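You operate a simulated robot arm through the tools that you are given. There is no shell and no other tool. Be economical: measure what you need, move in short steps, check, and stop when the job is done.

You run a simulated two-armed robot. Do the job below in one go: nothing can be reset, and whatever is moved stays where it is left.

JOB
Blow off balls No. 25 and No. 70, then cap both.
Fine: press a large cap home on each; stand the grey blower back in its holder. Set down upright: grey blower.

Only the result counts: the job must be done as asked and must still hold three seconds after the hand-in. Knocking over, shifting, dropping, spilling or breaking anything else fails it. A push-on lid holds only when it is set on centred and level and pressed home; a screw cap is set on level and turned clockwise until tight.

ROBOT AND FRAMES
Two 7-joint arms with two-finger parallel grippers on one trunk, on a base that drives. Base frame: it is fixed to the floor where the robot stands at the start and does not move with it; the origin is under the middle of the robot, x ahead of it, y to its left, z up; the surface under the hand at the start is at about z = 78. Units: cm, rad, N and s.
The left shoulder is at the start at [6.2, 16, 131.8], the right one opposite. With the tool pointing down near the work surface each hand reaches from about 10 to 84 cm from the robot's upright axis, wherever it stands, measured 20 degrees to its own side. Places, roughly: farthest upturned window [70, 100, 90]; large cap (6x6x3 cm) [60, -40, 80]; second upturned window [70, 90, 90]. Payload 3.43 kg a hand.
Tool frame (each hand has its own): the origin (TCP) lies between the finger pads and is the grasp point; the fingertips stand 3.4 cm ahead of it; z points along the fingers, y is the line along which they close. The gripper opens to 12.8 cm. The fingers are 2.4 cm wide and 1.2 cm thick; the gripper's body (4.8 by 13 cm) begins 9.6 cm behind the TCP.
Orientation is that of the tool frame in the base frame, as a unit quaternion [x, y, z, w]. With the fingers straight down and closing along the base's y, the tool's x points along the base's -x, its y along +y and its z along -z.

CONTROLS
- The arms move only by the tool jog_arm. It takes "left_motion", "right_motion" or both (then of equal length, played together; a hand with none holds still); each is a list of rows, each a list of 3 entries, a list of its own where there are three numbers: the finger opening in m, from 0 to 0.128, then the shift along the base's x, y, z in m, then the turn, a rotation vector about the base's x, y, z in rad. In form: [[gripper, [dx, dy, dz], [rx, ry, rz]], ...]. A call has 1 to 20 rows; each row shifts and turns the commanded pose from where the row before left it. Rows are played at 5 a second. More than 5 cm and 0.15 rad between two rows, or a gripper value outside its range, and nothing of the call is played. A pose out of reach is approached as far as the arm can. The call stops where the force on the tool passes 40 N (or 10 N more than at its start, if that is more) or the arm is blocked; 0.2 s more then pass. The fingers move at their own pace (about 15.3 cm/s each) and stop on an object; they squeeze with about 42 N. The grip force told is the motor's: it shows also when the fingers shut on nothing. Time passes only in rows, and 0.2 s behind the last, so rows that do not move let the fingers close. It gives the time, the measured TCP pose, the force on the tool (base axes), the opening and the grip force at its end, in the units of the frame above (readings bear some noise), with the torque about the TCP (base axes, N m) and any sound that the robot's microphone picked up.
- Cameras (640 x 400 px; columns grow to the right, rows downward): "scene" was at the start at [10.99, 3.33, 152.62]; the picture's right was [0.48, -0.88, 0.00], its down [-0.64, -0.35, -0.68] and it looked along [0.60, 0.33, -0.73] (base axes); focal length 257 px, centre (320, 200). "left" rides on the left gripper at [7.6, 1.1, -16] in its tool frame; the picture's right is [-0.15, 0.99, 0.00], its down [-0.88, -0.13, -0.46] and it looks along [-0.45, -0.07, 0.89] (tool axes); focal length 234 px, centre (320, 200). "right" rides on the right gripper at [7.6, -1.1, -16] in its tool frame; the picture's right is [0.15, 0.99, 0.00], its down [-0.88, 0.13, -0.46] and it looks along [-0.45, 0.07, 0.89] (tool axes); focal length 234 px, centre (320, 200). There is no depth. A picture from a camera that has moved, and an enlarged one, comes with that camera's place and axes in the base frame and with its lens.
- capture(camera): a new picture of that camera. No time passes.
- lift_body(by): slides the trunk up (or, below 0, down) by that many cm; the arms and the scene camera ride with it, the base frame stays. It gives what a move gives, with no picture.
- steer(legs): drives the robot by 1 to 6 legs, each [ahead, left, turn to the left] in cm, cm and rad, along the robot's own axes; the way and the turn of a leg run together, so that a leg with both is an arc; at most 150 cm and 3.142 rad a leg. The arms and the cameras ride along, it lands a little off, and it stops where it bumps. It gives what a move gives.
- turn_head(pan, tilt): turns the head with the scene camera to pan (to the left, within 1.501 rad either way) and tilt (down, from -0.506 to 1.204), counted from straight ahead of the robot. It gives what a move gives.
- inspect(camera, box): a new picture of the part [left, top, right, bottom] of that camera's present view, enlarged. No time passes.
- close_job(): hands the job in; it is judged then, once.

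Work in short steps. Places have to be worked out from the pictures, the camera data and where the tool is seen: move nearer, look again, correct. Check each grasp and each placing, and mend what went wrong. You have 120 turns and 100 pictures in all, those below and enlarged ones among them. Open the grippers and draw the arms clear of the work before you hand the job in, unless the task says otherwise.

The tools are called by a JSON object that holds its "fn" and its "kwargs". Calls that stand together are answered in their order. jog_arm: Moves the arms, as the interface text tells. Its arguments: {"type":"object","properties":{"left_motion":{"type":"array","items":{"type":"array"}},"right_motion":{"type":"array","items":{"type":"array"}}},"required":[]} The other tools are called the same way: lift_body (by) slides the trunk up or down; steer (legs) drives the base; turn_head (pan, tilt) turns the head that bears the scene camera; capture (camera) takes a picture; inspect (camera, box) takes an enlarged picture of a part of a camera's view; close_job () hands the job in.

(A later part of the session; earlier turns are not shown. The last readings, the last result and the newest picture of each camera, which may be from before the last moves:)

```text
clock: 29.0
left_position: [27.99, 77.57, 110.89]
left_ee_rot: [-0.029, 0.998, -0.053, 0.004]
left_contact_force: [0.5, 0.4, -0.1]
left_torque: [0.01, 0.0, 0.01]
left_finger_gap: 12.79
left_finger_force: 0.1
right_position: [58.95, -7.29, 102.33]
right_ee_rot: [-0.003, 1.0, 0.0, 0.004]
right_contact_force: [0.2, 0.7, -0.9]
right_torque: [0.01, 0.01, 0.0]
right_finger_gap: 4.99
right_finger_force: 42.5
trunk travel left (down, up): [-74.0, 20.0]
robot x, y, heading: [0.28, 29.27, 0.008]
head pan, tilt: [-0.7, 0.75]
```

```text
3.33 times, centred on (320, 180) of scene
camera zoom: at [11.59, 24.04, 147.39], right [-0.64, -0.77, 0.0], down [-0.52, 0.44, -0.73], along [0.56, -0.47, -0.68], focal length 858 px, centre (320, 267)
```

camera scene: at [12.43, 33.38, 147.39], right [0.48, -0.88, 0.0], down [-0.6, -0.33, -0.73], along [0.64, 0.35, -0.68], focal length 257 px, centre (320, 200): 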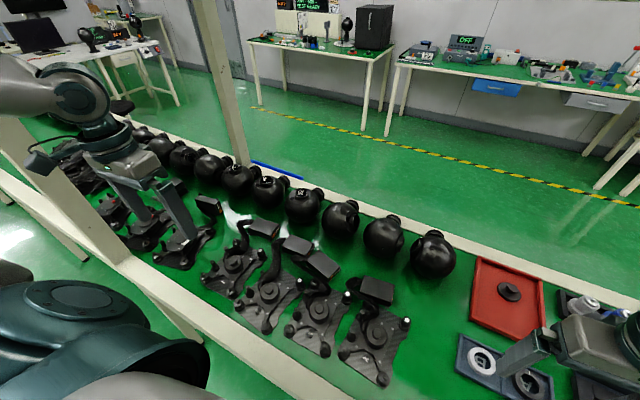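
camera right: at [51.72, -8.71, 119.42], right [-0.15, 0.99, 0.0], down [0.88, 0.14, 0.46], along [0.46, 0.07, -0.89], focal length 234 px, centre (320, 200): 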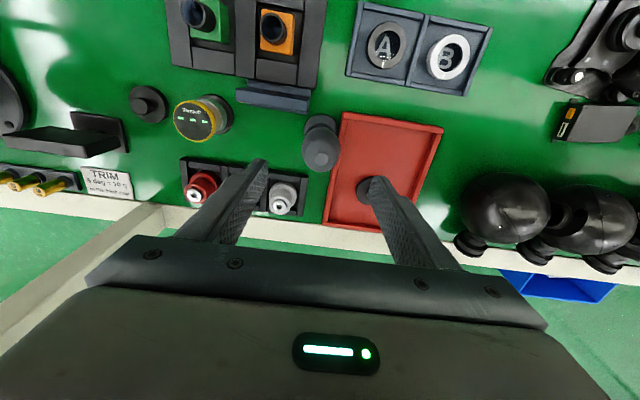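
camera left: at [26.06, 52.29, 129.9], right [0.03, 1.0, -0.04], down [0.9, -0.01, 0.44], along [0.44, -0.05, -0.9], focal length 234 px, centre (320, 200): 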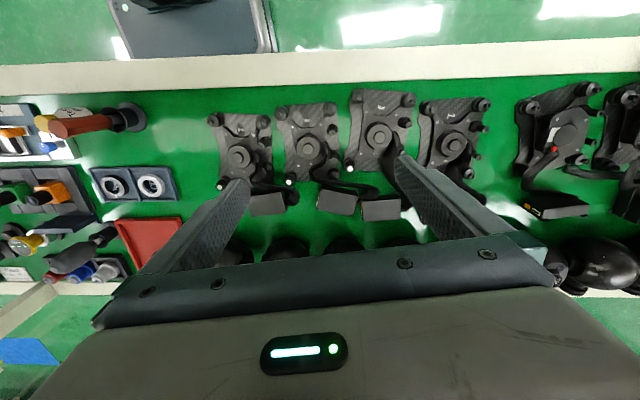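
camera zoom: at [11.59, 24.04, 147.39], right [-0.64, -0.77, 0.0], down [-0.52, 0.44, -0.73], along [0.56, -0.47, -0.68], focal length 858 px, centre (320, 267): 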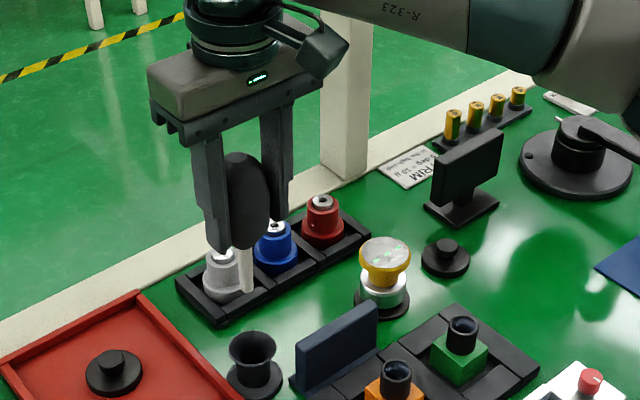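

The blower is held upright with its nozzle tip about 10.4 cm below the TCP. I raise and draw back the right hand, and draw the left hand out in front of the bench before driving left.

{"fn": "jog_arm", "kwargs": {"right_motion": [[0.042, [-0.02, 0, 0.02], [0, 0, 0]], [0.042, [-0.03, 0, 0.02], [0, 0, 0]], [0.042, [-0.03, 0, 0.02], [0, 0, 0]], [0.042, [-0.03, 0, 0.01], [0, 0, 0]], [0.042, [0, 0, 0], [0, 0, 0]], [0.042, [0, 0, 0], [0, 0, 0]]], "left_motion": [[0.128, [-0.03, 0, 0], [0, 0, 0]], [0.128, [-0.035, 0, 0], [0, 0, 0]], [0.128, [-0.035, 0, 0], [0, 0, 0]], [0.128, [-0.035, 0, 0], [0, 0, 0]], [0.128, [-0.035, 0, 0], [0, 0, 0]], [0.128, [-0.02, 0, 0], [0, 0, 0]]]}}

{"fn": "turn_head", "kwargs": {"pan": 0.8, "tilt": 0.75}}

{"fn": "capture", "kwargs": {"camera": "scene"}}

```text
clock: 30.4
left_position: [10.34, 81.21, 111.36]
left_ee_rot: [-0.031, 0.998, -0.056, -0.001]
left_contact_force: [1.3, 0.1, 0.4]
left_torque: [0.0, 0.01, 0.02]
left_finger_gap: 12.79
left_finger_force: 0.1
left hand out of reach, approached as far as the arm can: row 3, 4, 5
right_position: [48.91, -6.17, 109.35]
right_ee_rot: [-0.007, 1.0, -0.002, 0.001]
right_contact_force: [0.0, 0.3, -0.9]
right_torque: [0.03, 0.02, 0.02]
right_finger_gap: 5.0
right_finger_force: 42.0
trunk travel left (down, up): [-74.0, 20.0]
robot x, y, heading: [0.23, 29.11, 0.011]
head pan, tilt: [-0.7, 0.75]
```

```text
clock: 32.0
left_position: [10.27, 81.36, 111.33]
left_ee_rot: [-0.03, 0.998, -0.056, 0.0]
left_contact_force: [0.3, 0.3, 0.1]
left_torque: [-0.01, 0.04, -0.01]
left_finger_gap: 12.8
left_finger_force: 0.1
right_position: [48.9, -6.05, 109.49]
right_ee_rot: [-0.009, 1.0, -0.003, 0.001]
right_contact_force: [0.1, -0.4, -0.3]
right_torque: [-0.01, 0.0, 0.02]
right_finger_gap: 4.99
right_finger_force: 41.7
trunk travel left (down, up): [-74.0, 20.0]
robot x, y, heading: [0.21, 29.45, 0.007]
head pan, tilt: [0.799, 0.75]
```

```text
64 pictures are left
camera scene: at [11.92, 36.33, 147.26], right [0.72, -0.69, 0.0], down [-0.48, -0.5, -0.72], along [0.5, 0.52, -0.69], focal length 257 px, centre (320, 200)
```

scene: 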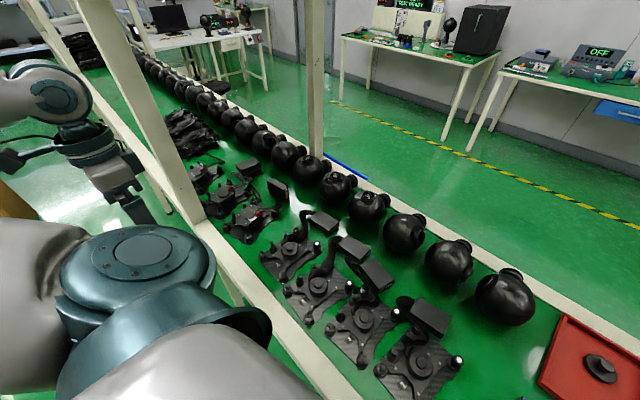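

The left hand now hangs in front of the bench. I drive left in two legs to about y = 70.

{"fn": "steer", "kwargs": {"legs": [[0, 40, 0]]}}

{"fn": "turn_head", "kwargs": {"pan": 0.5, "tilt": 0.8}}

{"fn": "capture", "kwargs": {"camera": "scene"}}

{"fn": "capture", "kwargs": {"camera": "right"}}

```text
clock: 34.5
left_position: [9.18, 120.68, 111.81]
left_ee_rot: [-0.029, 0.998, -0.052, 0.004]
left_contact_force: [-0.1, 0.3, 0.2]
left_torque: [-0.01, -0.02, 0.03]
left_finger_gap: 12.78
left_finger_force: 0.1
right_position: [47.75, 33.23, 109.51]
right_ee_rot: [-0.006, 1.0, 0.0, 0.005]
right_contact_force: [0.6, 0.2, -0.2]
right_torque: [0.0, 0.01, 0.01]
right_finger_gap: 5.0
right_finger_force: 42.1
trunk travel left (down, up): [-74.0, 20.0]
robot x, y, heading: [-0.24, 69.83, 0.012]
head pan, tilt: [0.799, 0.75]
```

```text
clock: 35.3
left_position: [9.2, 120.96, 111.74]
left_ee_rot: [-0.031, 0.998, -0.053, 0.005]
left_contact_force: [-0.2, -0.1, -0.2]
left_torque: [0.01, 0.0, 0.01]
left_finger_gap: 12.82
left_finger_force: 0.0
right_position: [47.77, 33.37, 109.6]
right_ee_rot: [-0.006, 1.0, 0.001, 0.005]
right_contact_force: [-0.3, -0.2, -0.7]
right_torque: [-0.03, 0.04, 0.02]
right_finger_gap: 5.02
right_finger_force: 42.4
trunk travel left (down, up): [-74.0, 20.0]
robot x, y, heading: [-0.08, 69.47, 0.009]
head pan, tilt: [0.499, 0.799]
```

```text
63 pictures are left
camera scene: at [11.9, 73.59, 147.0], right [0.49, -0.87, 0.0], down [-0.63, -0.35, -0.7], along [0.61, 0.34, -0.72], focal length 257 px, centre (320, 200)
```

scene: 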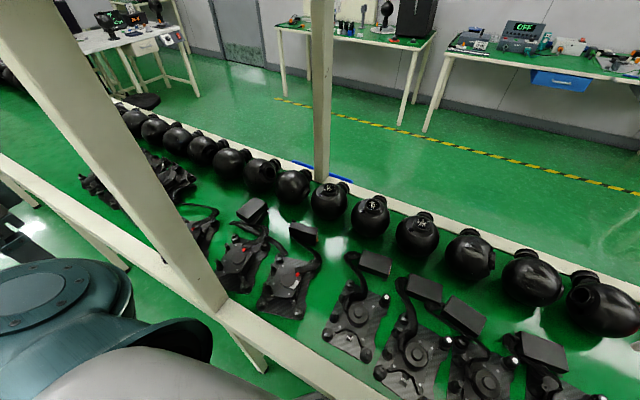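

```text
62 pictures are left
camera right: at [39.96, 31.99, 125.51], right [-0.16, 0.99, 0.0], down [0.87, 0.14, 0.46], along [0.46, 0.07, -0.89], focal length 234 px, centre (320, 200)
```

right: 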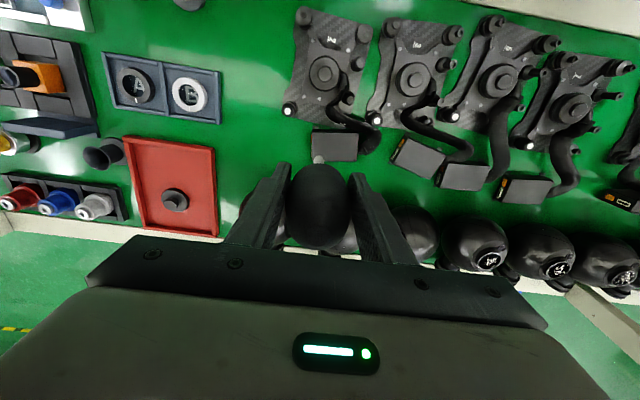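

The right camera now sees the three labelled windows; I enlarge both views of them.

{"fn": "inspect", "kwargs": {"camera": "right", "box": [450, 220, 640, 320]}}

{"fn": "inspect", "kwargs": {"camera": "scene", "box": [300, 160, 460, 260]}}

```text
3.37 times, centred on (545, 270) of right
camera zoom: at [39.96, 31.99, 125.51], right [-0.16, 0.99, 0.0], down [0.87, 0.14, 0.46], along [0.46, 0.07, -0.89], focal length 789 px, centre (-438, -36)
```

zoom: 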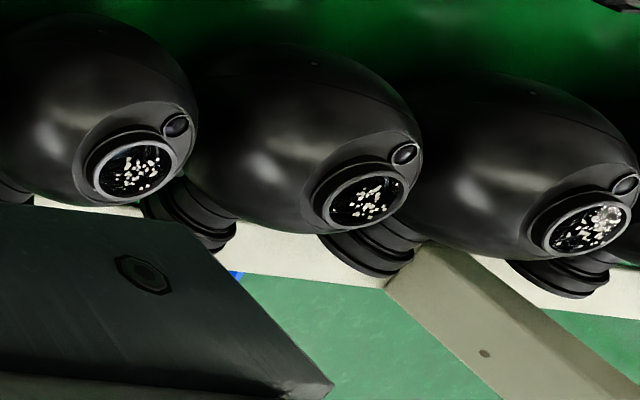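

```text
4.00 times, centred on (380, 210) of scene
camera zoom: at [11.9, 73.59, 147.0], right [0.49, -0.87, 0.0], down [-0.63, -0.35, -0.7], along [0.61, 0.34, -0.72], focal length 1029 px, centre (80, 160)
```

zoom: 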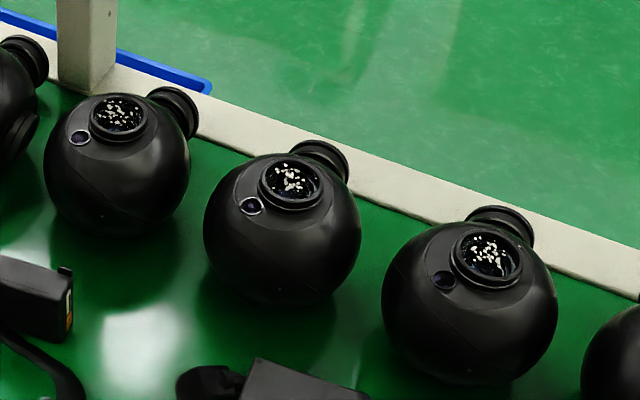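

The three upturned windows hold white debris on a lens; ball numbers aren't yet legible. I move the right hand closer to read them.

{"fn": "jog_arm", "kwargs": {"right_motion": [[0.042, [0.02, 0.04, 0], [0, 0, 0]], [0.042, [0.02, 0.04, 0], [0, 0, 0]], [0.042, [0.02, 0.04, 0], [0, 0, 0]], [0.042, [0.02, 0.04, 0], [0, 0, 0]], [0.042, [0, 0.045, 0], [0, 0, 0]], [0.042, [0, 0.045, 0], [0, 0, 0]], [0.042, [0, 0.045, 0], [0, 0, 0]], [0.042, [0, 0.03, 0], [0, 0, 0]], [0.042, [0, 0, 0], [0, 0, 0]]]}}

{"fn": "capture", "kwargs": {"camera": "right"}}

{"fn": "inspect", "kwargs": {"camera": "right", "box": [400, 100, 640, 250]}}

```text
clock: 37.3
left_position: [9.18, 120.78, 111.86]
left_ee_rot: [-0.031, 0.998, -0.053, 0.004]
left_contact_force: [0.2, -0.1, -0.1]
left_torque: [-0.02, -0.03, 0.0]
left_finger_gap: 12.85
left_finger_force: 0.0
right_position: [55.91, 65.62, 109.45]
right_ee_rot: [-0.005, 1.0, 0.001, 0.006]
right_contact_force: [0.3, -0.1, -1.0]
right_torque: [0.01, 0.02, 0.0]
right_finger_gap: 5.0
right_finger_force: 42.1
trunk travel left (down, up): [-74.0, 20.0]
robot x, y, heading: [-0.06, 69.33, 0.01]
head pan, tilt: [0.499, 0.799]
```

```text
59 pictures are left
camera right: at [48.15, 64.38, 125.44], right [-0.16, 0.99, 0.0], down [0.87, 0.14, 0.46], along [0.46, 0.07, -0.89], focal length 234 px, centre (320, 200)
```

right: 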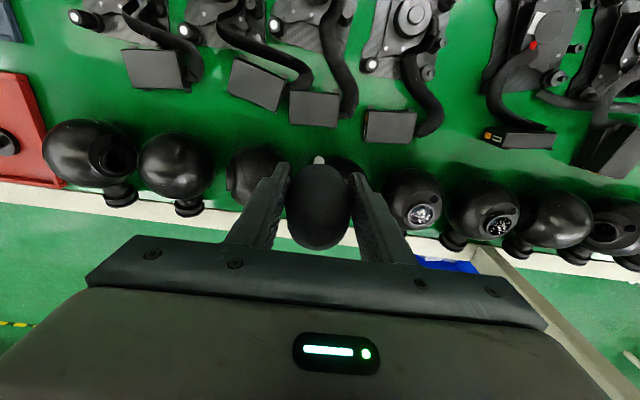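

```text
2.67 times, centred on (520, 175) of right
camera zoom: at [48.15, 64.38, 125.44], right [-0.16, 0.99, 0.0], down [0.87, 0.14, 0.46], along [0.46, 0.07, -0.89], focal length 624 px, centre (-213, 267)
```

zoom: 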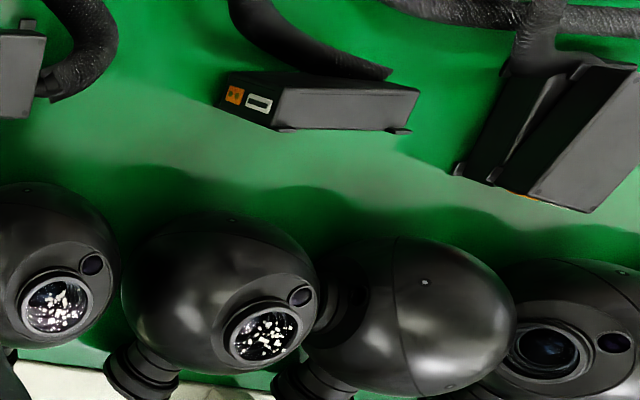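

No numbers on the balls from here; there is white text on the frames in front of the balls. I zoom into it.

{"fn": "inspect", "kwargs": {"camera": "scene", "box": [320, 230, 520, 370]}}

{"fn": "inspect", "kwargs": {"camera": "scene", "box": [170, 140, 350, 260]}}

```text
2.86 times, centred on (420, 300) of scene
camera zoom: at [11.93, 73.48, 147.0], right [0.49, -0.87, 0.0], down [-0.63, -0.35, -0.7], along [0.61, 0.34, -0.72], focal length 735 px, centre (34, -86)
```

zoom: 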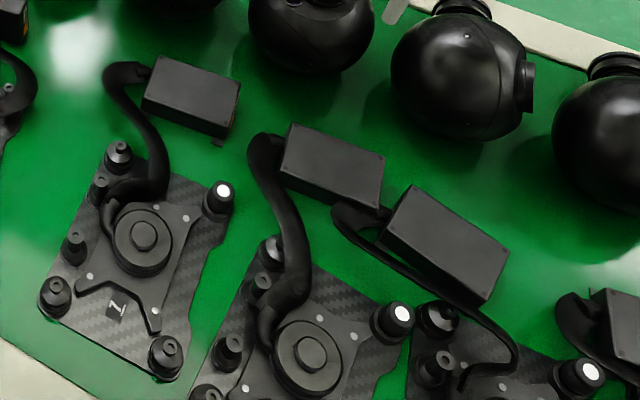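

```text
3.33 times, centred on (260, 200) of scene
camera zoom: at [11.93, 73.48, 147.0], right [0.49, -0.87, 0.0], down [-0.63, -0.35, -0.7], along [0.61, 0.34, -0.72], focal length 858 px, centre (520, 200)
```

zoom: 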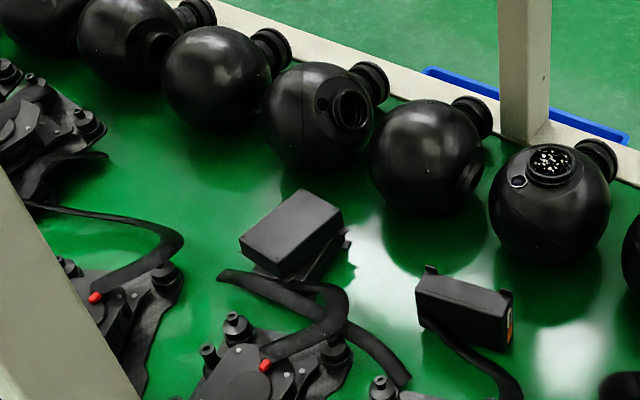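

The enlarged views are crisp re-renders, so I zoom hard onto the balls for markings.

{"fn": "inspect", "kwargs": {"camera": "right", "box": [440, 170, 540, 240]}}

{"fn": "inspect", "kwargs": {"camera": "scene", "box": [305, 175, 395, 240]}}

```text
5.71 times, centred on (490, 205) of right
camera zoom: at [48.15, 64.38, 125.44], right [-0.16, 0.99, 0.0], down [0.87, 0.14, 0.46], along [0.46, 0.07, -0.89], focal length 1338 px, centre (-651, 171)
```

zoom: 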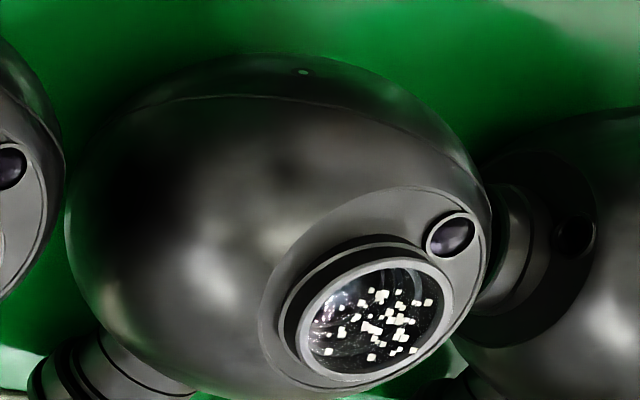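

```text
6.15 times, centred on (350, 208) of scene
camera zoom: at [11.93, 73.48, 147.0], right [0.49, -0.87, 0.0], down [-0.63, -0.35, -0.7], along [0.61, 0.34, -0.72], focal length 1583 px, centre (135, 154)
```

zoom: 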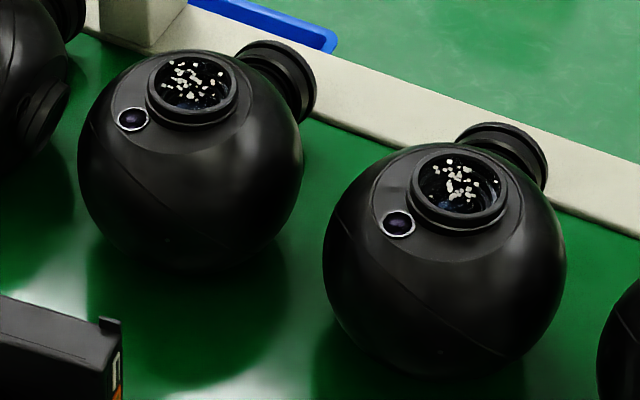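

No number on these two from these sides. I scan the other balls and their necks for numbering.

{"fn": "inspect", "kwargs": {"camera": "right", "box": [390, 180, 470, 260]}}

{"fn": "inspect", "kwargs": {"camera": "right", "box": [30, 100, 230, 230]}}

{"fn": "inspect", "kwargs": {"camera": "scene", "box": [380, 190, 640, 350]}}

```text
5.00 times, centred on (430, 220) of right
camera zoom: at [48.15, 64.38, 125.44], right [-0.16, 0.99, 0.0], down [0.87, 0.14, 0.46], along [0.46, 0.07, -0.89], focal length 1171 px, centre (-230, 100)
```

zoom: 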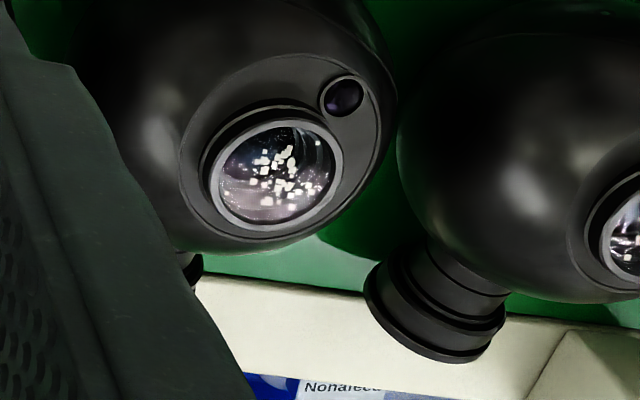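

```text
3.08 times, centred on (130, 165) of right
camera zoom: at [48.15, 64.38, 125.44], right [-0.16, 0.99, 0.0], down [0.87, 0.14, 0.46], along [0.46, 0.07, -0.89], focal length 720 px, centre (905, 308)
```

zoom: 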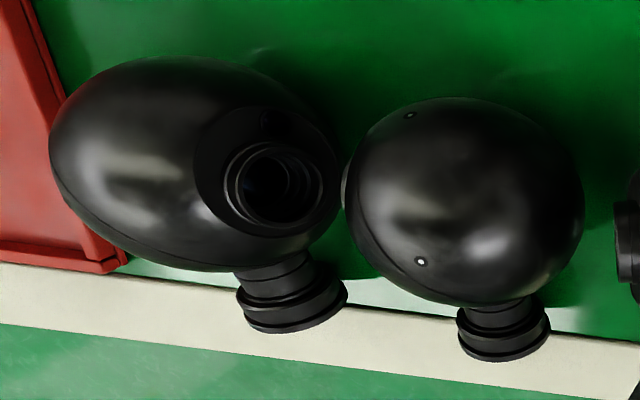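

```text
2.46 times, centred on (510, 270) of scene
camera zoom: at [11.93, 73.48, 147.0], right [0.49, -0.87, 0.0], down [-0.63, -0.35, -0.7], along [0.61, 0.34, -0.72], focal length 633 px, centre (-148, 28)
```

zoom: 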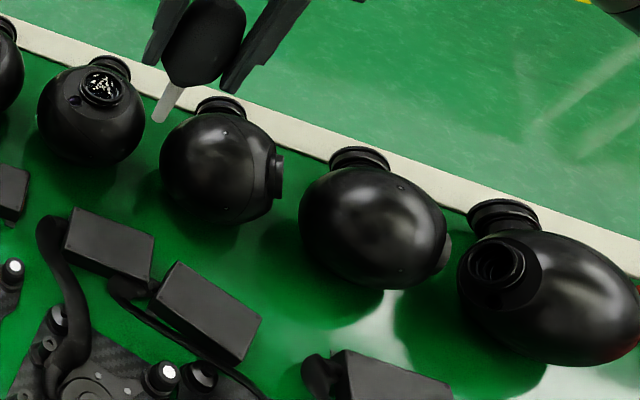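

Still no number seen. I check the displays on the far tables and the drone frame labels, which might carry numbering.

{"fn": "turn_head", "kwargs": {"pan": 0.3, "tilt": 0.45}}

{"fn": "capture", "kwargs": {"camera": "scene"}}

{"fn": "inspect", "kwargs": {"camera": "right", "box": [240, 0, 480, 150]}}

```text
clock: 38.2
left_position: [9.22, 120.86, 111.8]
left_ee_rot: [-0.03, 0.998, -0.053, 0.004]
left_contact_force: [0.8, 0.3, -0.2]
left_torque: [0.0, -0.01, -0.01]
left_finger_gap: 12.8
left_finger_force: 0.0
right_position: [55.95, 65.81, 109.54]
right_ee_rot: [-0.004, 1.0, 0.0, 0.006]
right_contact_force: [-0.5, 0.3, -1.1]
right_torque: [0.01, 0.03, 0.0]
right_finger_gap: 5.0
right_finger_force: 42.2
trunk travel left (down, up): [-74.0, 20.0]
robot x, y, heading: [-0.02, 69.23, 0.012]
head pan, tilt: [0.3, 0.45]
```

```text
50 pictures are left
camera scene: at [13.63, 72.47, 150.03], right [0.3, -0.95, 0.0], down [-0.42, -0.13, -0.9], along [0.86, 0.27, -0.44], focal length 257 px, centre (320, 200)
```

scene: 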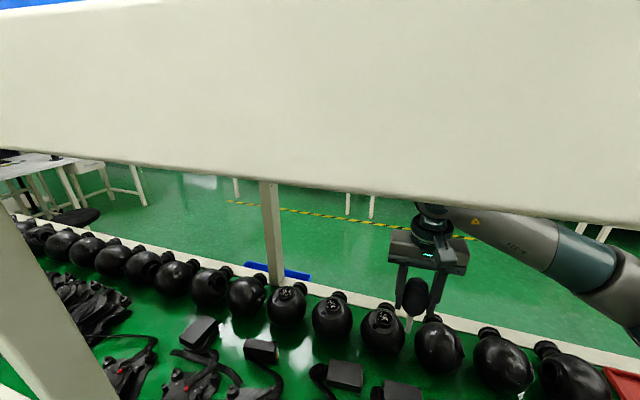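

```text
2.67 times, centred on (360, 75) of right
camera zoom: at [48.14, 64.45, 125.45], right [-0.16, 0.99, 0.0], down [0.87, 0.14, 0.46], along [0.46, 0.07, -0.89], focal length 624 px, centre (213, 533)
```

zoom: 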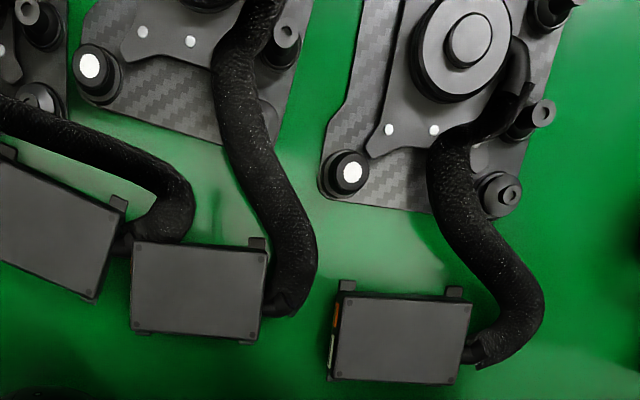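

Numbers may be on the balls' left sides, unseen so far. I move the right hand past the far window to y ≈ 106 and look back.

{"fn": "jog_arm", "kwargs": {"right_motion": [[0.042, [0, 0.045, 0], [0, 0, 0]], [0.042, [0, 0.045, 0], [0, 0, 0]], [0.042, [0, 0.045, 0], [0, 0, 0]], [0.042, [0, 0.045, 0], [0, 0, 0]], [0.042, [0, 0.045, 0], [0, 0, 0]], [0.042, [0, 0.045, 0], [0, 0, 0]], [0.042, [0, 0.045, 0], [0, 0, 0]], [0.042, [0, 0.045, 0], [0, 0, 0]], [0.042, [0, 0.045, 0], [0, 0, 0]], [0.042, [0, 0, 0], [0, 0, 0]]]}}

{"fn": "capture", "kwargs": {"camera": "right"}}

```text
clock: 40.4
left_position: [9.21, 121.05, 111.68]
left_ee_rot: [-0.031, 0.998, -0.053, 0.004]
left_contact_force: [0.0, -0.5, -0.1]
left_torque: [0.0, 0.0, 0.04]
left_finger_gap: 12.79
left_finger_force: 0.1
right_position: [56.01, 98.05, 109.64]
right_ee_rot: [-0.005, 1.0, 0.0, 0.005]
right_contact_force: [0.5, 0.2, 0.3]
right_torque: [-0.01, -0.02, -0.02]
right_finger_gap: 5.01
right_finger_force: 41.9
right hand out of reach, approached as far as the arm can: row 8, 9
trunk travel left (down, up): [-74.0, 20.0]
robot x, y, heading: [0.05, 69.62, 0.015]
head pan, tilt: [0.3, 0.45]
```

```text
48 pictures are left
camera right: at [48.21, 96.87, 125.61], right [-0.16, 0.99, 0.0], down [0.87, 0.14, 0.46], along [0.46, 0.07, -0.89], focal length 234 px, centre (320, 200)
```

right: 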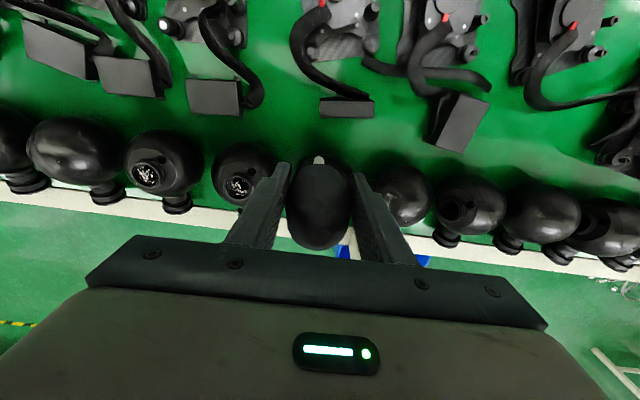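

The hand stopped at y = 98, its reach. I zoom on the two windows seen from this side.

{"fn": "inspect", "kwargs": {"camera": "right", "box": [110, 115, 290, 225]}}

{"fn": "inspect", "kwargs": {"camera": "right", "box": [210, 150, 270, 210]}}

```text
3.56 times, centred on (200, 170) of right
camera zoom: at [48.21, 96.87, 125.61], right [-0.16, 0.99, 0.0], down [0.87, 0.14, 0.46], along [0.46, 0.07, -0.89], focal length 833 px, centre (747, 307)
```

zoom: 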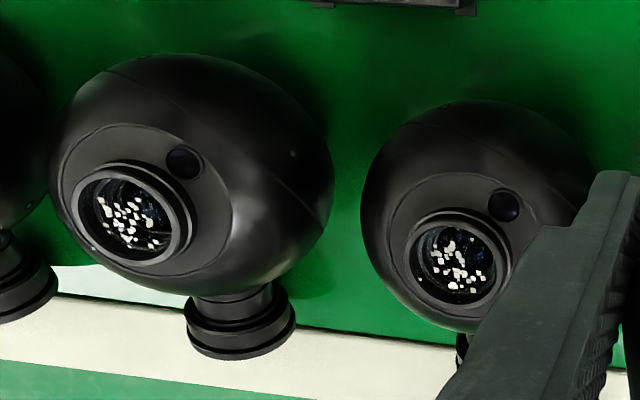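

```text
6.67 times, centred on (240, 180) of right
camera zoom: at [48.21, 96.87, 125.61], right [-0.16, 0.99, 0.0], down [0.87, 0.14, 0.46], along [0.46, 0.07, -0.89], focal length 1561 px, centre (853, 333)
```

zoom: 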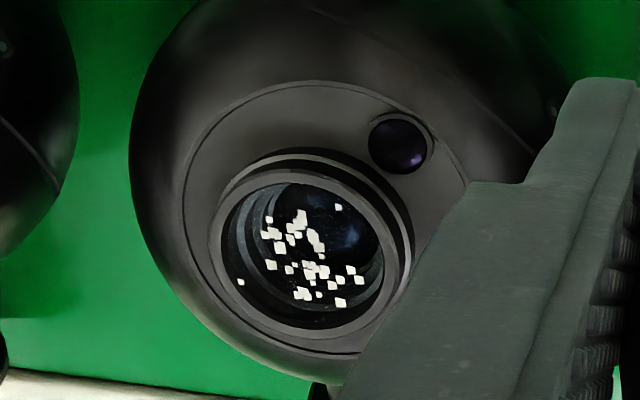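

Still nothing on these sides; the remaining place is the neck ends at the back. I bring the hand back to y ≈ 75, drive left 13 cm for reach, then will turn the hand to look back from behind.

{"fn": "jog_arm", "kwargs": {"right_motion": [[0.042, [0, -0.045, 0], [0, 0, 0]], [0.042, [0, -0.045, 0], [0, 0, 0]], [0.042, [0, -0.045, 0], [0, 0, 0]], [0.042, [0, -0.045, 0], [0, 0, 0]], [0.042, [0, -0.045, 0], [0, 0, 0]], [0.042, [0, -0.045, 0], [0, 0, 0]], [0.042, [0, -0.045, 0], [0, 0, 0]], [0.042, [0, 0, 0], [0, 0, 0]]]}}

{"fn": "steer", "kwargs": {"legs": [[0, 13, 0]]}}

{"fn": "turn_head", "kwargs": {"pan": 0.1, "tilt": 0.8}}

{"fn": "capture", "kwargs": {"camera": "scene"}}

```text
clock: 42.2
left_position: [9.26, 121.03, 111.71]
left_ee_rot: [-0.03, 0.998, -0.054, 0.003]
left_contact_force: [-0.1, -0.5, 0.4]
left_torque: [-0.01, 0.0, 0.01]
left_finger_gap: 12.79
left_finger_force: 0.0
right_position: [56.29, 66.4, 109.31]
right_ee_rot: [-0.006, 1.0, -0.001, 0.005]
right_contact_force: [-0.2, -0.1, -0.8]
right_torque: [-0.03, -0.01, 0.02]
right_finger_gap: 4.99
right_finger_force: 42.0
trunk travel left (down, up): [-74.0, 20.0]
robot x, y, heading: [0.07, 70.02, 0.006]
head pan, tilt: [0.3, 0.45]
```

```text
clock: 43.4
left_position: [9.09, 133.51, 111.84]
left_ee_rot: [-0.031, 0.998, -0.052, 0.004]
left_contact_force: [-0.4, -0.6, 0.4]
left_torque: [0.01, 0.02, 0.02]
left_finger_gap: 12.8
left_finger_force: 0.0
right_position: [56.26, 79.1, 109.18]
right_ee_rot: [-0.006, 1.0, 0.0, 0.005]
right_contact_force: [0.0, 0.5, -0.8]
right_torque: [0.03, -0.03, 0.01]
right_finger_gap: 5.03
right_finger_force: 41.8
trunk travel left (down, up): [-74.0, 20.0]
robot x, y, heading: [-0.16, 82.62, 0.01]
head pan, tilt: [0.3, 0.45]
```

```text
clock: 44.3
left_position: [9.11, 133.72, 111.8]
left_ee_rot: [-0.031, 0.998, -0.053, 0.003]
left_contact_force: [-0.2, -0.3, -0.3]
left_torque: [0.02, 0.0, -0.01]
left_finger_gap: 12.8
left_finger_force: 0.1
right_position: [56.2, 79.27, 109.35]
right_ee_rot: [-0.005, 1.0, 0.0, 0.005]
right_contact_force: [0.4, -0.4, -0.3]
right_torque: [-0.01, 0.01, 0.01]
right_finger_gap: 4.99
right_finger_force: 41.6
trunk travel left (down, up): [-74.0, 20.0]
robot x, y, heading: [0.05, 82.26, 0.01]
head pan, tilt: [0.099, 0.799]
```

```text
45 pictures are left
camera scene: at [12.76, 83.29, 147.0], right [0.11, -0.99, 0.0], down [-0.71, -0.08, -0.7], along [0.69, 0.08, -0.72], focal length 257 px, centre (320, 200)
```

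scene: 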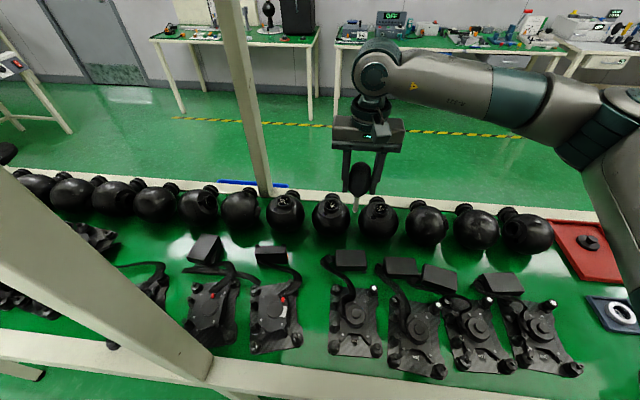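

A frontal view. I zoom on the ball fronts and on the frame labels from here.

{"fn": "inspect", "kwargs": {"camera": "scene", "box": [260, 185, 400, 250]}}

{"fn": "inspect", "kwargs": {"camera": "scene", "box": [320, 300, 560, 390]}}

```text
4.57 times, centred on (330, 218) of scene
camera zoom: at [12.76, 83.29, 147.0], right [0.11, -0.99, 0.0], down [-0.71, -0.08, -0.7], along [0.69, 0.08, -0.72], focal length 1176 px, centre (274, 120)
```

zoom: 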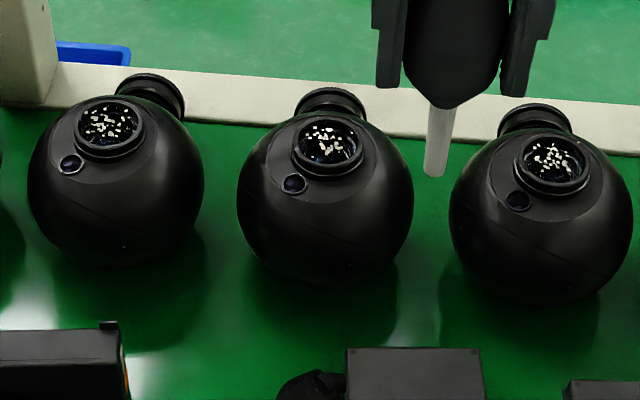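

```text
2.67 times, centred on (440, 345) of scene
camera zoom: at [12.76, 83.29, 147.0], right [0.11, -0.99, 0.0], down [-0.71, -0.08, -0.7], along [0.69, 0.08, -0.72], focal length 686 px, centre (0, -187)
```

zoom: 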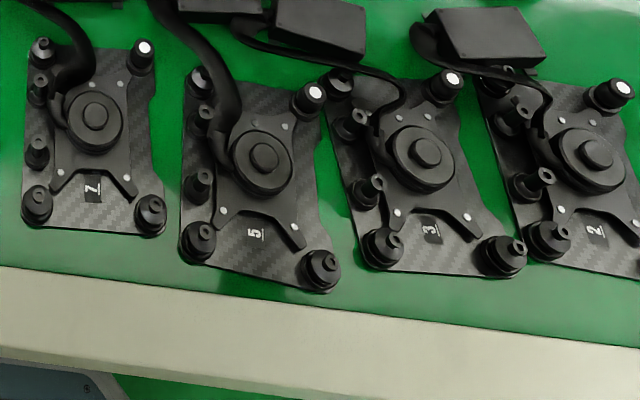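

The frames carry small digits but the balls none on this side. I turn the right hand half around so its camera looks back at the neck ends.

{"fn": "jog_arm", "kwargs": {"right_motion": [[0.042, [0, 0, 0], [0, 0, -0.148]], [0.042, [0, 0, 0], [0, 0, -0.148]], [0.042, [0, 0, 0], [0, 0, -0.148]], [0.042, [0, 0, 0], [0, 0, -0.148]], [0.042, [0, 0, 0], [0, 0, -0.148]], [0.042, [0, 0, 0], [0, 0, -0.148]], [0.042, [0, 0, 0], [0, 0, -0.148]], [0.042, [0, 0, 0], [0, 0, -0.148]], [0.042, [0, 0, 0], [0, 0, -0.148]], [0.042, [0, 0, 0], [0, 0, -0.148]], [0.042, [0, 0, 0], [0, 0, -0.148]], [0.042, [0, 0, 0], [0, 0, -0.148]], [0.042, [0, 0, 0], [0, 0, -0.148]], [0.042, [0, 0, 0], [0, 0, -0.148]], [0.042, [0, 0, 0], [0, 0, -0.148]], [0.042, [0, 0, 0], [0, 0, -0.148]], [0.042, [0, 0, 0], [0, 0, -0.148]], [0.042, [0, 0, 0], [0, 0, -0.148]], [0.042, [0, 0, 0], [0, 0, -0.148]], [0.042, [0, 0, 0], [0, 0, -0.148]]]}}

```text
clock: 48.5
left_position: [8.98, 133.55, 111.79]
left_ee_rot: [-0.031, 0.998, -0.053, 0.004]
left_contact_force: [0.1, -0.4, 1.2]
left_torque: [-0.01, 0.0, 0.02]
left_finger_gap: 12.79
left_finger_force: 0.1
right_position: [56.26, 79.42, 109.14]
right_ee_rot: [0.995, 0.095, -0.006, 0.0]
right_contact_force: [0.1, -0.5, 0.0]
right_torque: [0.02, -0.04, 0.01]
right_finger_gap: 5.02
right_finger_force: 41.5
trunk travel left (down, up): [-74.0, 20.0]
robot x, y, heading: [-0.01, 82.03, 0.004]
head pan, tilt: [0.099, 0.799]
```

The hand turned. Now I move it out past the ball row and pitch it so the camera looks at the backs.

{"fn": "jog_arm", "kwargs": {"right_motion": [[0.042, [0.04, 0, 0.005], [0, 0, 0]], [0.042, [0.04, 0, 0.005], [0, 0, 0]], [0.042, [0.04, 0, 0], [0, 0.1, 0]], [0.042, [0.04, 0, 0], [0, 0.1, 0]], [0.042, [0.04, 0, 0], [0, 0.1, 0]], [0.042, [0.03, 0, 0], [0, 0.1, 0]], [0.042, [0, 0, 0], [0, 0.1, 0]], [0.042, [0, 0, 0], [0, 0, 0]]]}}

{"fn": "capture", "kwargs": {"camera": "right"}}

```text
clock: 50.3
left_position: [8.96, 133.77, 111.66]
left_ee_rot: [-0.031, 0.998, -0.053, 0.004]
left_contact_force: [0.9, -0.1, -1.3]
left_torque: [0.0, -0.02, -0.03]
left_finger_gap: 12.79
left_finger_force: 0.1
right_position: [71.57, 78.22, 110.66]
right_ee_rot: [0.975, 0.097, -0.198, -0.018]
right_contact_force: [-0.3, 0.6, -0.2]
right_torque: [-0.01, -0.01, -0.01]
right_finger_gap: 5.01
right_finger_force: 42.2
right hand out of reach, approached as far as the arm can: row 5, 6, 7
trunk travel left (down, up): [-74.0, 20.0]
robot x, y, heading: [-0.12, 82.4, 0.008]
head pan, tilt: [0.099, 0.799]
```

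```text
42 pictures are left
camera right: at [84.27, 80.92, 122.56], right [0.31, -0.94, -0.13], down [-0.59, -0.3, 0.75], along [-0.74, -0.16, -0.65], focal length 234 px, centre (320, 200)
```

right: 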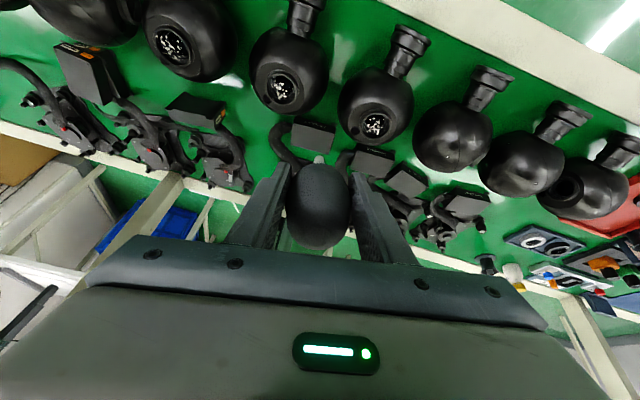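

Excellent view of the back. I zoom in on the three balls and their necks.

{"fn": "inspect", "kwargs": {"camera": "right", "box": [240, 0, 440, 150]}}

{"fn": "inspect", "kwargs": {"camera": "right", "box": [400, 50, 640, 230]}}

```text
2.67 times, centred on (340, 75) of right
camera zoom: at [84.27, 80.92, 122.56], right [0.31, -0.94, -0.13], down [-0.59, -0.3, 0.75], along [-0.74, -0.16, -0.65], focal length 624 px, centre (267, 533)
```

zoom: 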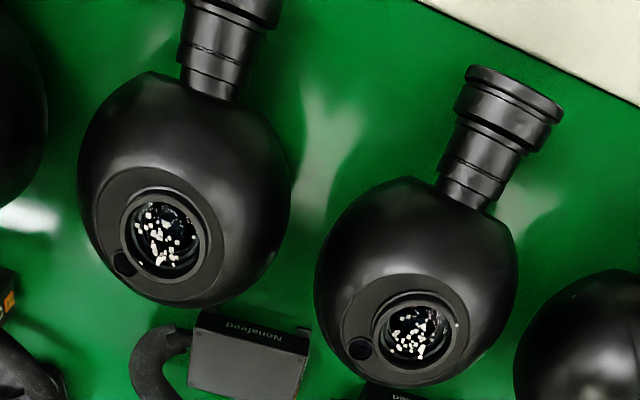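

```text
2.22 times, centred on (520, 140) of right
camera zoom: at [84.27, 80.92, 122.56], right [0.31, -0.94, -0.13], down [-0.59, -0.3, 0.75], along [-0.74, -0.16, -0.65], focal length 520 px, centre (-124, 333)
```

zoom: 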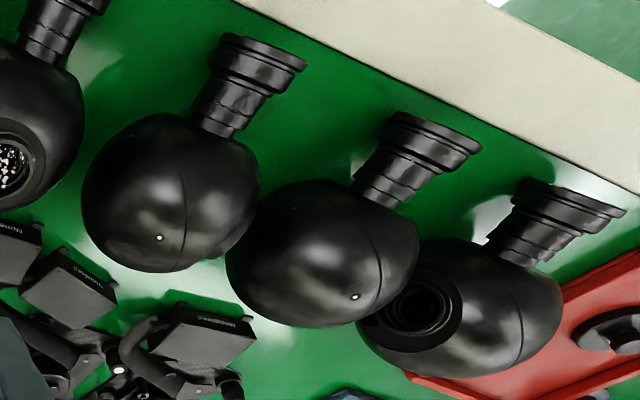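

Necks and backs carry no number on visible faces. One close look at the farthest upturned ball from this side.

{"fn": "inspect", "kwargs": {"camera": "right", "box": [120, 0, 340, 130]}}

```text
2.91 times, centred on (230, 65) of right
camera zoom: at [84.27, 80.92, 122.56], right [0.31, -0.94, -0.13], down [-0.59, -0.3, 0.75], along [-0.74, -0.16, -0.65], focal length 681 px, centre (582, 593)
```

zoom: 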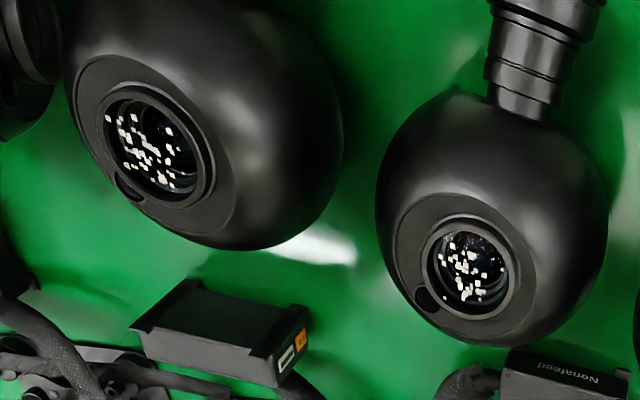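

Nothing there either. One look at the displays on the far tables in case they map numbers.

{"fn": "inspect", "kwargs": {"camera": "scene", "box": [330, 0, 640, 70]}}

{"fn": "inspect", "kwargs": {"camera": "scene", "box": [0, 165, 280, 300]}}

```text
2.06 times, centred on (485, 35) of scene
camera zoom: at [12.71, 83.42, 147.0], right [0.11, -0.99, 0.0], down [-0.71, -0.08, -0.7], along [0.69, 0.08, -0.72], focal length 531 px, centre (-21, 541)
```

zoom: 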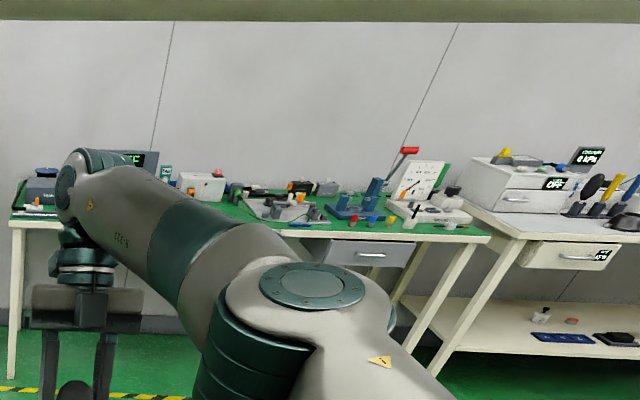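

```text
2.29 times, centred on (140, 232) of scene
camera zoom: at [12.71, 83.42, 147.0], right [0.11, -0.99, 0.0], down [-0.71, -0.08, -0.7], along [0.69, 0.08, -0.72], focal length 588 px, centre (731, 126)
```

zoom: 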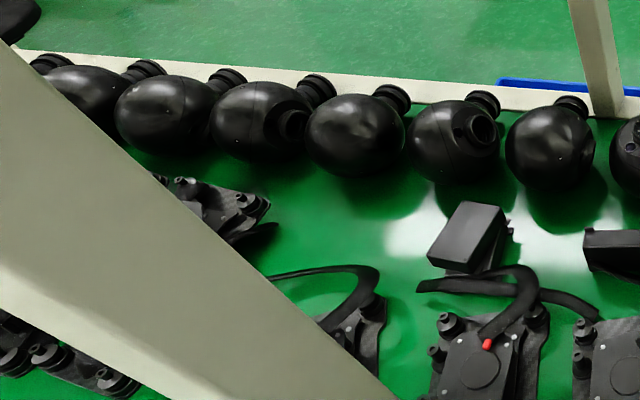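

No further information; the places list names the farthest (y≈100) and second (y≈85) upturned windows, so these are the targets. I return the hand: undo pitch and pull back.

{"fn": "jog_arm", "kwargs": {"right_motion": [[0.042, [-0.03, 0, 0], [0, -0.1, 0]], [0.042, [-0.04, 0, 0], [0, -0.1, 0]], [0.042, [-0.04, 0, 0], [0, -0.1, 0]], [0.042, [-0.04, 0, 0], [0, -0.1, 0]], [0.042, [0, 0, 0], [0, 0, 0]]]}}

```text
clock: 51.5
left_position: [9.1, 133.7, 111.73]
left_ee_rot: [-0.033, 0.998, -0.053, 0.004]
left_contact_force: [0.0, 0.2, 0.0]
left_torque: [0.01, 0.06, 0.01]
left_finger_gap: 12.8
left_finger_force: 0.0
right_position: [56.63, 78.18, 110.68]
right_ee_rot: [0.995, 0.095, -0.021, -0.002]
right_contact_force: [0.0, -0.4, -1.4]
right_torque: [-0.02, 0.01, 0.0]
right_finger_gap: 5.01
right_finger_force: 42.1
trunk travel left (down, up): [-74.0, 20.0]
robot x, y, heading: [-0.3, 82.22, 0.01]
head pan, tilt: [0.099, 0.799]
```

Nearly level. I unwind the yaw back to the original.

{"fn": "jog_arm", "kwargs": {"right_motion": [[0.042, [0, 0, 0], [0, -0.042, 0.14]], [0.042, [0, 0, 0], [0, 0, 0.148]], [0.042, [0, 0, 0], [0, 0, 0.148]], [0.042, [0, 0, 0], [0, 0, 0.148]], [0.042, [0, 0, 0], [0, 0, 0.148]], [0.042, [0, 0, 0], [0, 0, 0.148]], [0.042, [0, 0, 0], [0, 0, 0.148]], [0.042, [0, 0, 0], [0, 0, 0.148]], [0.042, [0, 0, 0], [0, 0, 0.148]], [0.042, [0, 0, 0], [0, 0, 0.148]], [0.042, [0, 0, 0], [0, 0, 0.148]], [0.042, [0, 0, 0], [0, 0, 0.148]], [0.042, [0, 0, 0], [0, 0, 0.148]], [0.042, [0, 0, 0], [0, 0, 0.148]], [0.042, [0, 0, 0], [0, 0, 0.148]], [0.042, [0, 0, 0], [0, 0, 0.148]], [0.042, [0, 0, 0], [0, 0, 0.148]], [0.042, [0, 0, 0], [0, 0, 0.148]], [0.042, [0, 0, 0], [0, 0, 0.148]], [0.042, [0, 0, 0], [0, 0, 0.148]]]}}

```text
clock: 55.7
left_position: [9.02, 133.67, 111.83]
left_ee_rot: [-0.032, 0.998, -0.053, 0.004]
left_contact_force: [-1.2, 0.6, 0.8]
left_torque: [-0.02, -0.06, 0.01]
left_finger_gap: 12.81
left_finger_force: 0.0
right_position: [56.67, 78.35, 110.61]
right_ee_rot: [-0.003, 1.0, 0.002, 0.0]
right_contact_force: [-0.3, -0.6, -0.9]
right_torque: [0.0, 0.0, 0.0]
right_finger_gap: 5.01
right_finger_force: 42.5
trunk travel left (down, up): [-74.0, 20.0]
robot x, y, heading: [-0.38, 81.97, 0.011]
head pan, tilt: [0.099, 0.799]
```

Triangulating from three views: second window centre (66.9, 85.8, 88.8), farthest (66.6, 100.9, 88.8). I position the nozzle over the second window at tip height ≈ 92.

{"fn": "jog_arm", "kwargs": {"right_motion": [[0.042, [0.03, 0.025, 0], [0, 0, 0]], [0.042, [0.04, 0.025, 0], [0, 0, 0]], [0.042, [0.032, 0.024, 0], [0, 0, 0]], [0.042, [0, 0, -0.03], [0, 0, 0]], [0.042, [0, 0, -0.03], [0, 0, 0]], [0.042, [0, 0, 0], [0, 0, 0]]]}}

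{"fn": "inspect", "kwargs": {"camera": "scene", "box": [270, 130, 410, 230]}}

```text
clock: 57.1
left_position: [8.99, 133.71, 111.82]
left_ee_rot: [-0.031, 0.998, -0.053, 0.004]
left_contact_force: [-1.0, -0.7, -0.5]
left_torque: [0.01, -0.01, 0.04]
left_finger_gap: 12.79
left_finger_force: 0.0
right_position: [66.88, 85.65, 104.82]
right_ee_rot: [-0.002, 1.0, 0.002, 0.002]
right_contact_force: [0.5, -0.4, -1.2]
right_torque: [-0.04, -0.02, -0.01]
right_finger_gap: 4.99
right_finger_force: 42.2
trunk travel left (down, up): [-74.0, 20.0]
robot x, y, heading: [0.22, 82.38, 0.009]
head pan, tilt: [0.099, 0.799]
```

```text
4.00 times, centred on (340, 180) of scene
camera zoom: at [12.72, 83.33, 147.0], right [0.11, -0.99, 0.0], down [-0.71, -0.08, -0.7], along [0.69, 0.08, -0.72], focal length 1029 px, centre (240, 280)
```

zoom: 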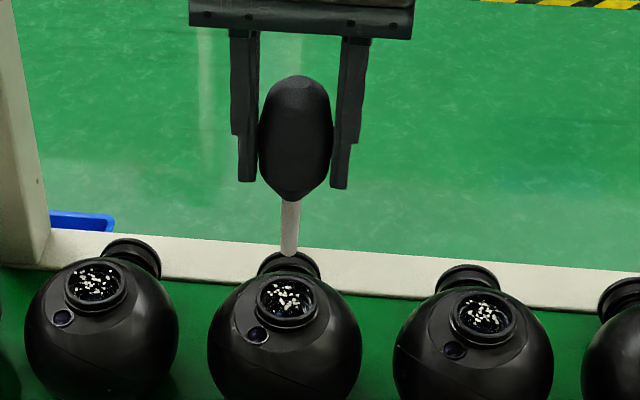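

The tip is at z ≈ 93.5 right above the window centre. I lower 2 cm and squeeze fully, watching the debris and listening.

{"fn": "jog_arm", "kwargs": {"right_motion": [[0.042, [0, 0.001, -0.02], [0, 0, 0]], [0.042, [0, 0, 0], [0, 0, 0]], [0.02, [0, 0, 0], [0, 0, 0]], [0.0, [0, 0, 0], [0, 0, 0]], [0.0, [0, 0, 0], [0, 0, 0]], [0.0, [0, 0, 0], [0, 0, 0]]]}}

{"fn": "inspect", "kwargs": {"camera": "scene", "box": [300, 170, 370, 220]}}

```text
clock: 58.5
left_position: [9.09, 133.66, 111.88]
left_ee_rot: [-0.031, 0.998, -0.054, 0.003]
left_contact_force: [0.0, -0.7, 0.2]
left_torque: [0.0, -0.01, 0.02]
left_finger_gap: 12.78
left_finger_force: 0.1
right_position: [67.05, 85.72, 102.81]
right_ee_rot: [-0.002, 1.0, 0.001, 0.0]
right_contact_force: [0.0, 0.6, -0.2]
right_torque: [0.02, 0.02, -0.02]
right_finger_gap: 4.99
right_finger_force: 41.8
trunk travel left (down, up): [-74.0, 20.0]
robot x, y, heading: [-0.39, 82.35, 0.011]
head pan, tilt: [0.099, 0.799]
```

```text
8.00 times, centred on (335, 195) of scene
camera zoom: at [12.79, 83.26, 146.99], right [0.11, -0.99, 0.0], down [-0.71, -0.08, -0.7], along [0.69, 0.08, -0.72], focal length 2058 px, centre (200, 240)
```

zoom: 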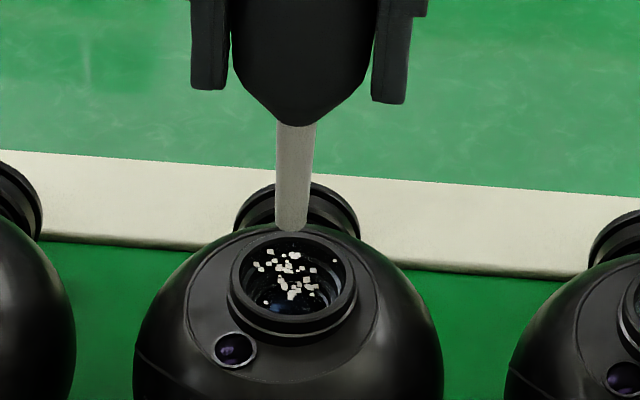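

No puff from tightening an already-closed grip. I test how grip force varies with command: ease slightly to 4.8 cm, still holding.

{"fn": "jog_arm", "kwargs": {"right_motion": [[0.045, [0, 0, 0], [0, 0, 0]], [0.048, [0, 0, 0], [0, 0, 0]], [0.048, [0, 0, 0], [0, 0, 0]]]}}

```text
clock: 59.3
left_position: [9.0, 133.56, 111.89]
left_ee_rot: [-0.031, 0.998, -0.053, 0.004]
left_contact_force: [-1.1, 0.2, -0.7]
left_torque: [-0.03, 0.0, 0.01]
left_finger_gap: 12.78
left_finger_force: 0.0
right_position: [66.79, 85.7, 102.81]
right_ee_rot: [-0.002, 1.0, 0.002, 0.001]
right_contact_force: [-1.0, 0.1, -0.2]
right_torque: [0.03, -0.01, 0.03]
right_finger_gap: 5.01
right_finger_force: 42.1
trunk travel left (down, up): [-74.0, 20.0]
robot x, y, heading: [-0.44, 82.41, 0.007]
head pan, tilt: [0.099, 0.799]
```

Still 42 N. Perhaps the nozzle needs to be nearer; I lower to about 1 cm above the rim, squeeze, and look.

{"fn": "jog_arm", "kwargs": {"right_motion": [[0.042, [0, 0.001, -0.01], [0, 0, 0]], [0.03, [0, 0, -0.008], [0, 0, 0]], [0.0, [0, 0, 0], [0, 0, 0]], [0.0, [0, 0, 0], [0, 0, 0]], [0.0, [0, 0, 0], [0, 0, 0]]]}}

{"fn": "inspect", "kwargs": {"camera": "scene", "box": [300, 170, 370, 220]}}

```text
clock: 60.5
left_position: [9.04, 133.65, 111.75]
left_ee_rot: [-0.032, 0.998, -0.054, 0.004]
left_contact_force: [0.2, -0.3, 0.1]
left_torque: [0.05, 0.01, 0.03]
left_finger_gap: 12.8
left_finger_force: 0.2
right_position: [66.78, 85.7, 100.78]
right_ee_rot: [-0.002, 1.0, 0.002, 0.001]
right_contact_force: [-0.3, -0.2, -0.5]
right_torque: [0.01, 0.03, 0.0]
right_finger_gap: 5.02
right_finger_force: 42.4
trunk travel left (down, up): [-74.0, 20.0]
robot x, y, heading: [0.05, 82.43, 0.013]
head pan, tilt: [0.099, 0.799]
```

```text
8.00 times, centred on (335, 195) of scene
camera zoom: at [12.77, 83.26, 146.99], right [0.11, -0.99, 0.0], down [-0.71, -0.08, -0.7], along [0.69, 0.08, -0.72], focal length 2058 px, centre (200, 240)
```

zoom: 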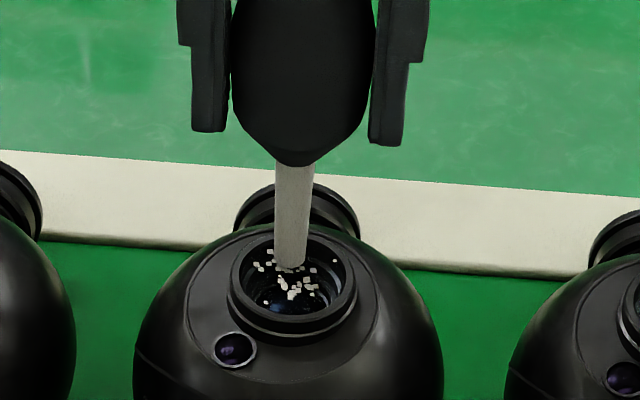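

Debris still there; it probably needs a fresh squeeze. Being only about 1 cm above the lens, caged by the fingers, I ease to 4.95 cm and read the force.

{"fn": "jog_arm", "kwargs": {"right_motion": [[0.0495, [0, 0, 0], [0, 0, 0]]]}}

```text
clock: 60.9
left_position: [9.03, 133.71, 111.8]
left_ee_rot: [-0.031, 0.998, -0.053, 0.003]
left_contact_force: [1.5, 0.2, -0.4]
left_torque: [-0.02, 0.02, 0.0]
left_finger_gap: 12.83
left_finger_force: 0.1
right_position: [66.8, 85.85, 100.73]
right_ee_rot: [-0.001, 1.0, 0.001, 0.001]
right_contact_force: [-0.6, -0.2, 0.1]
right_torque: [0.01, 0.0, 0.01]
right_finger_gap: 5.06
right_finger_force: 12.0
trunk travel left (down, up): [-74.0, 20.0]
robot x, y, heading: [-0.06, 82.27, 0.01]
head pan, tilt: [0.099, 0.799]
```

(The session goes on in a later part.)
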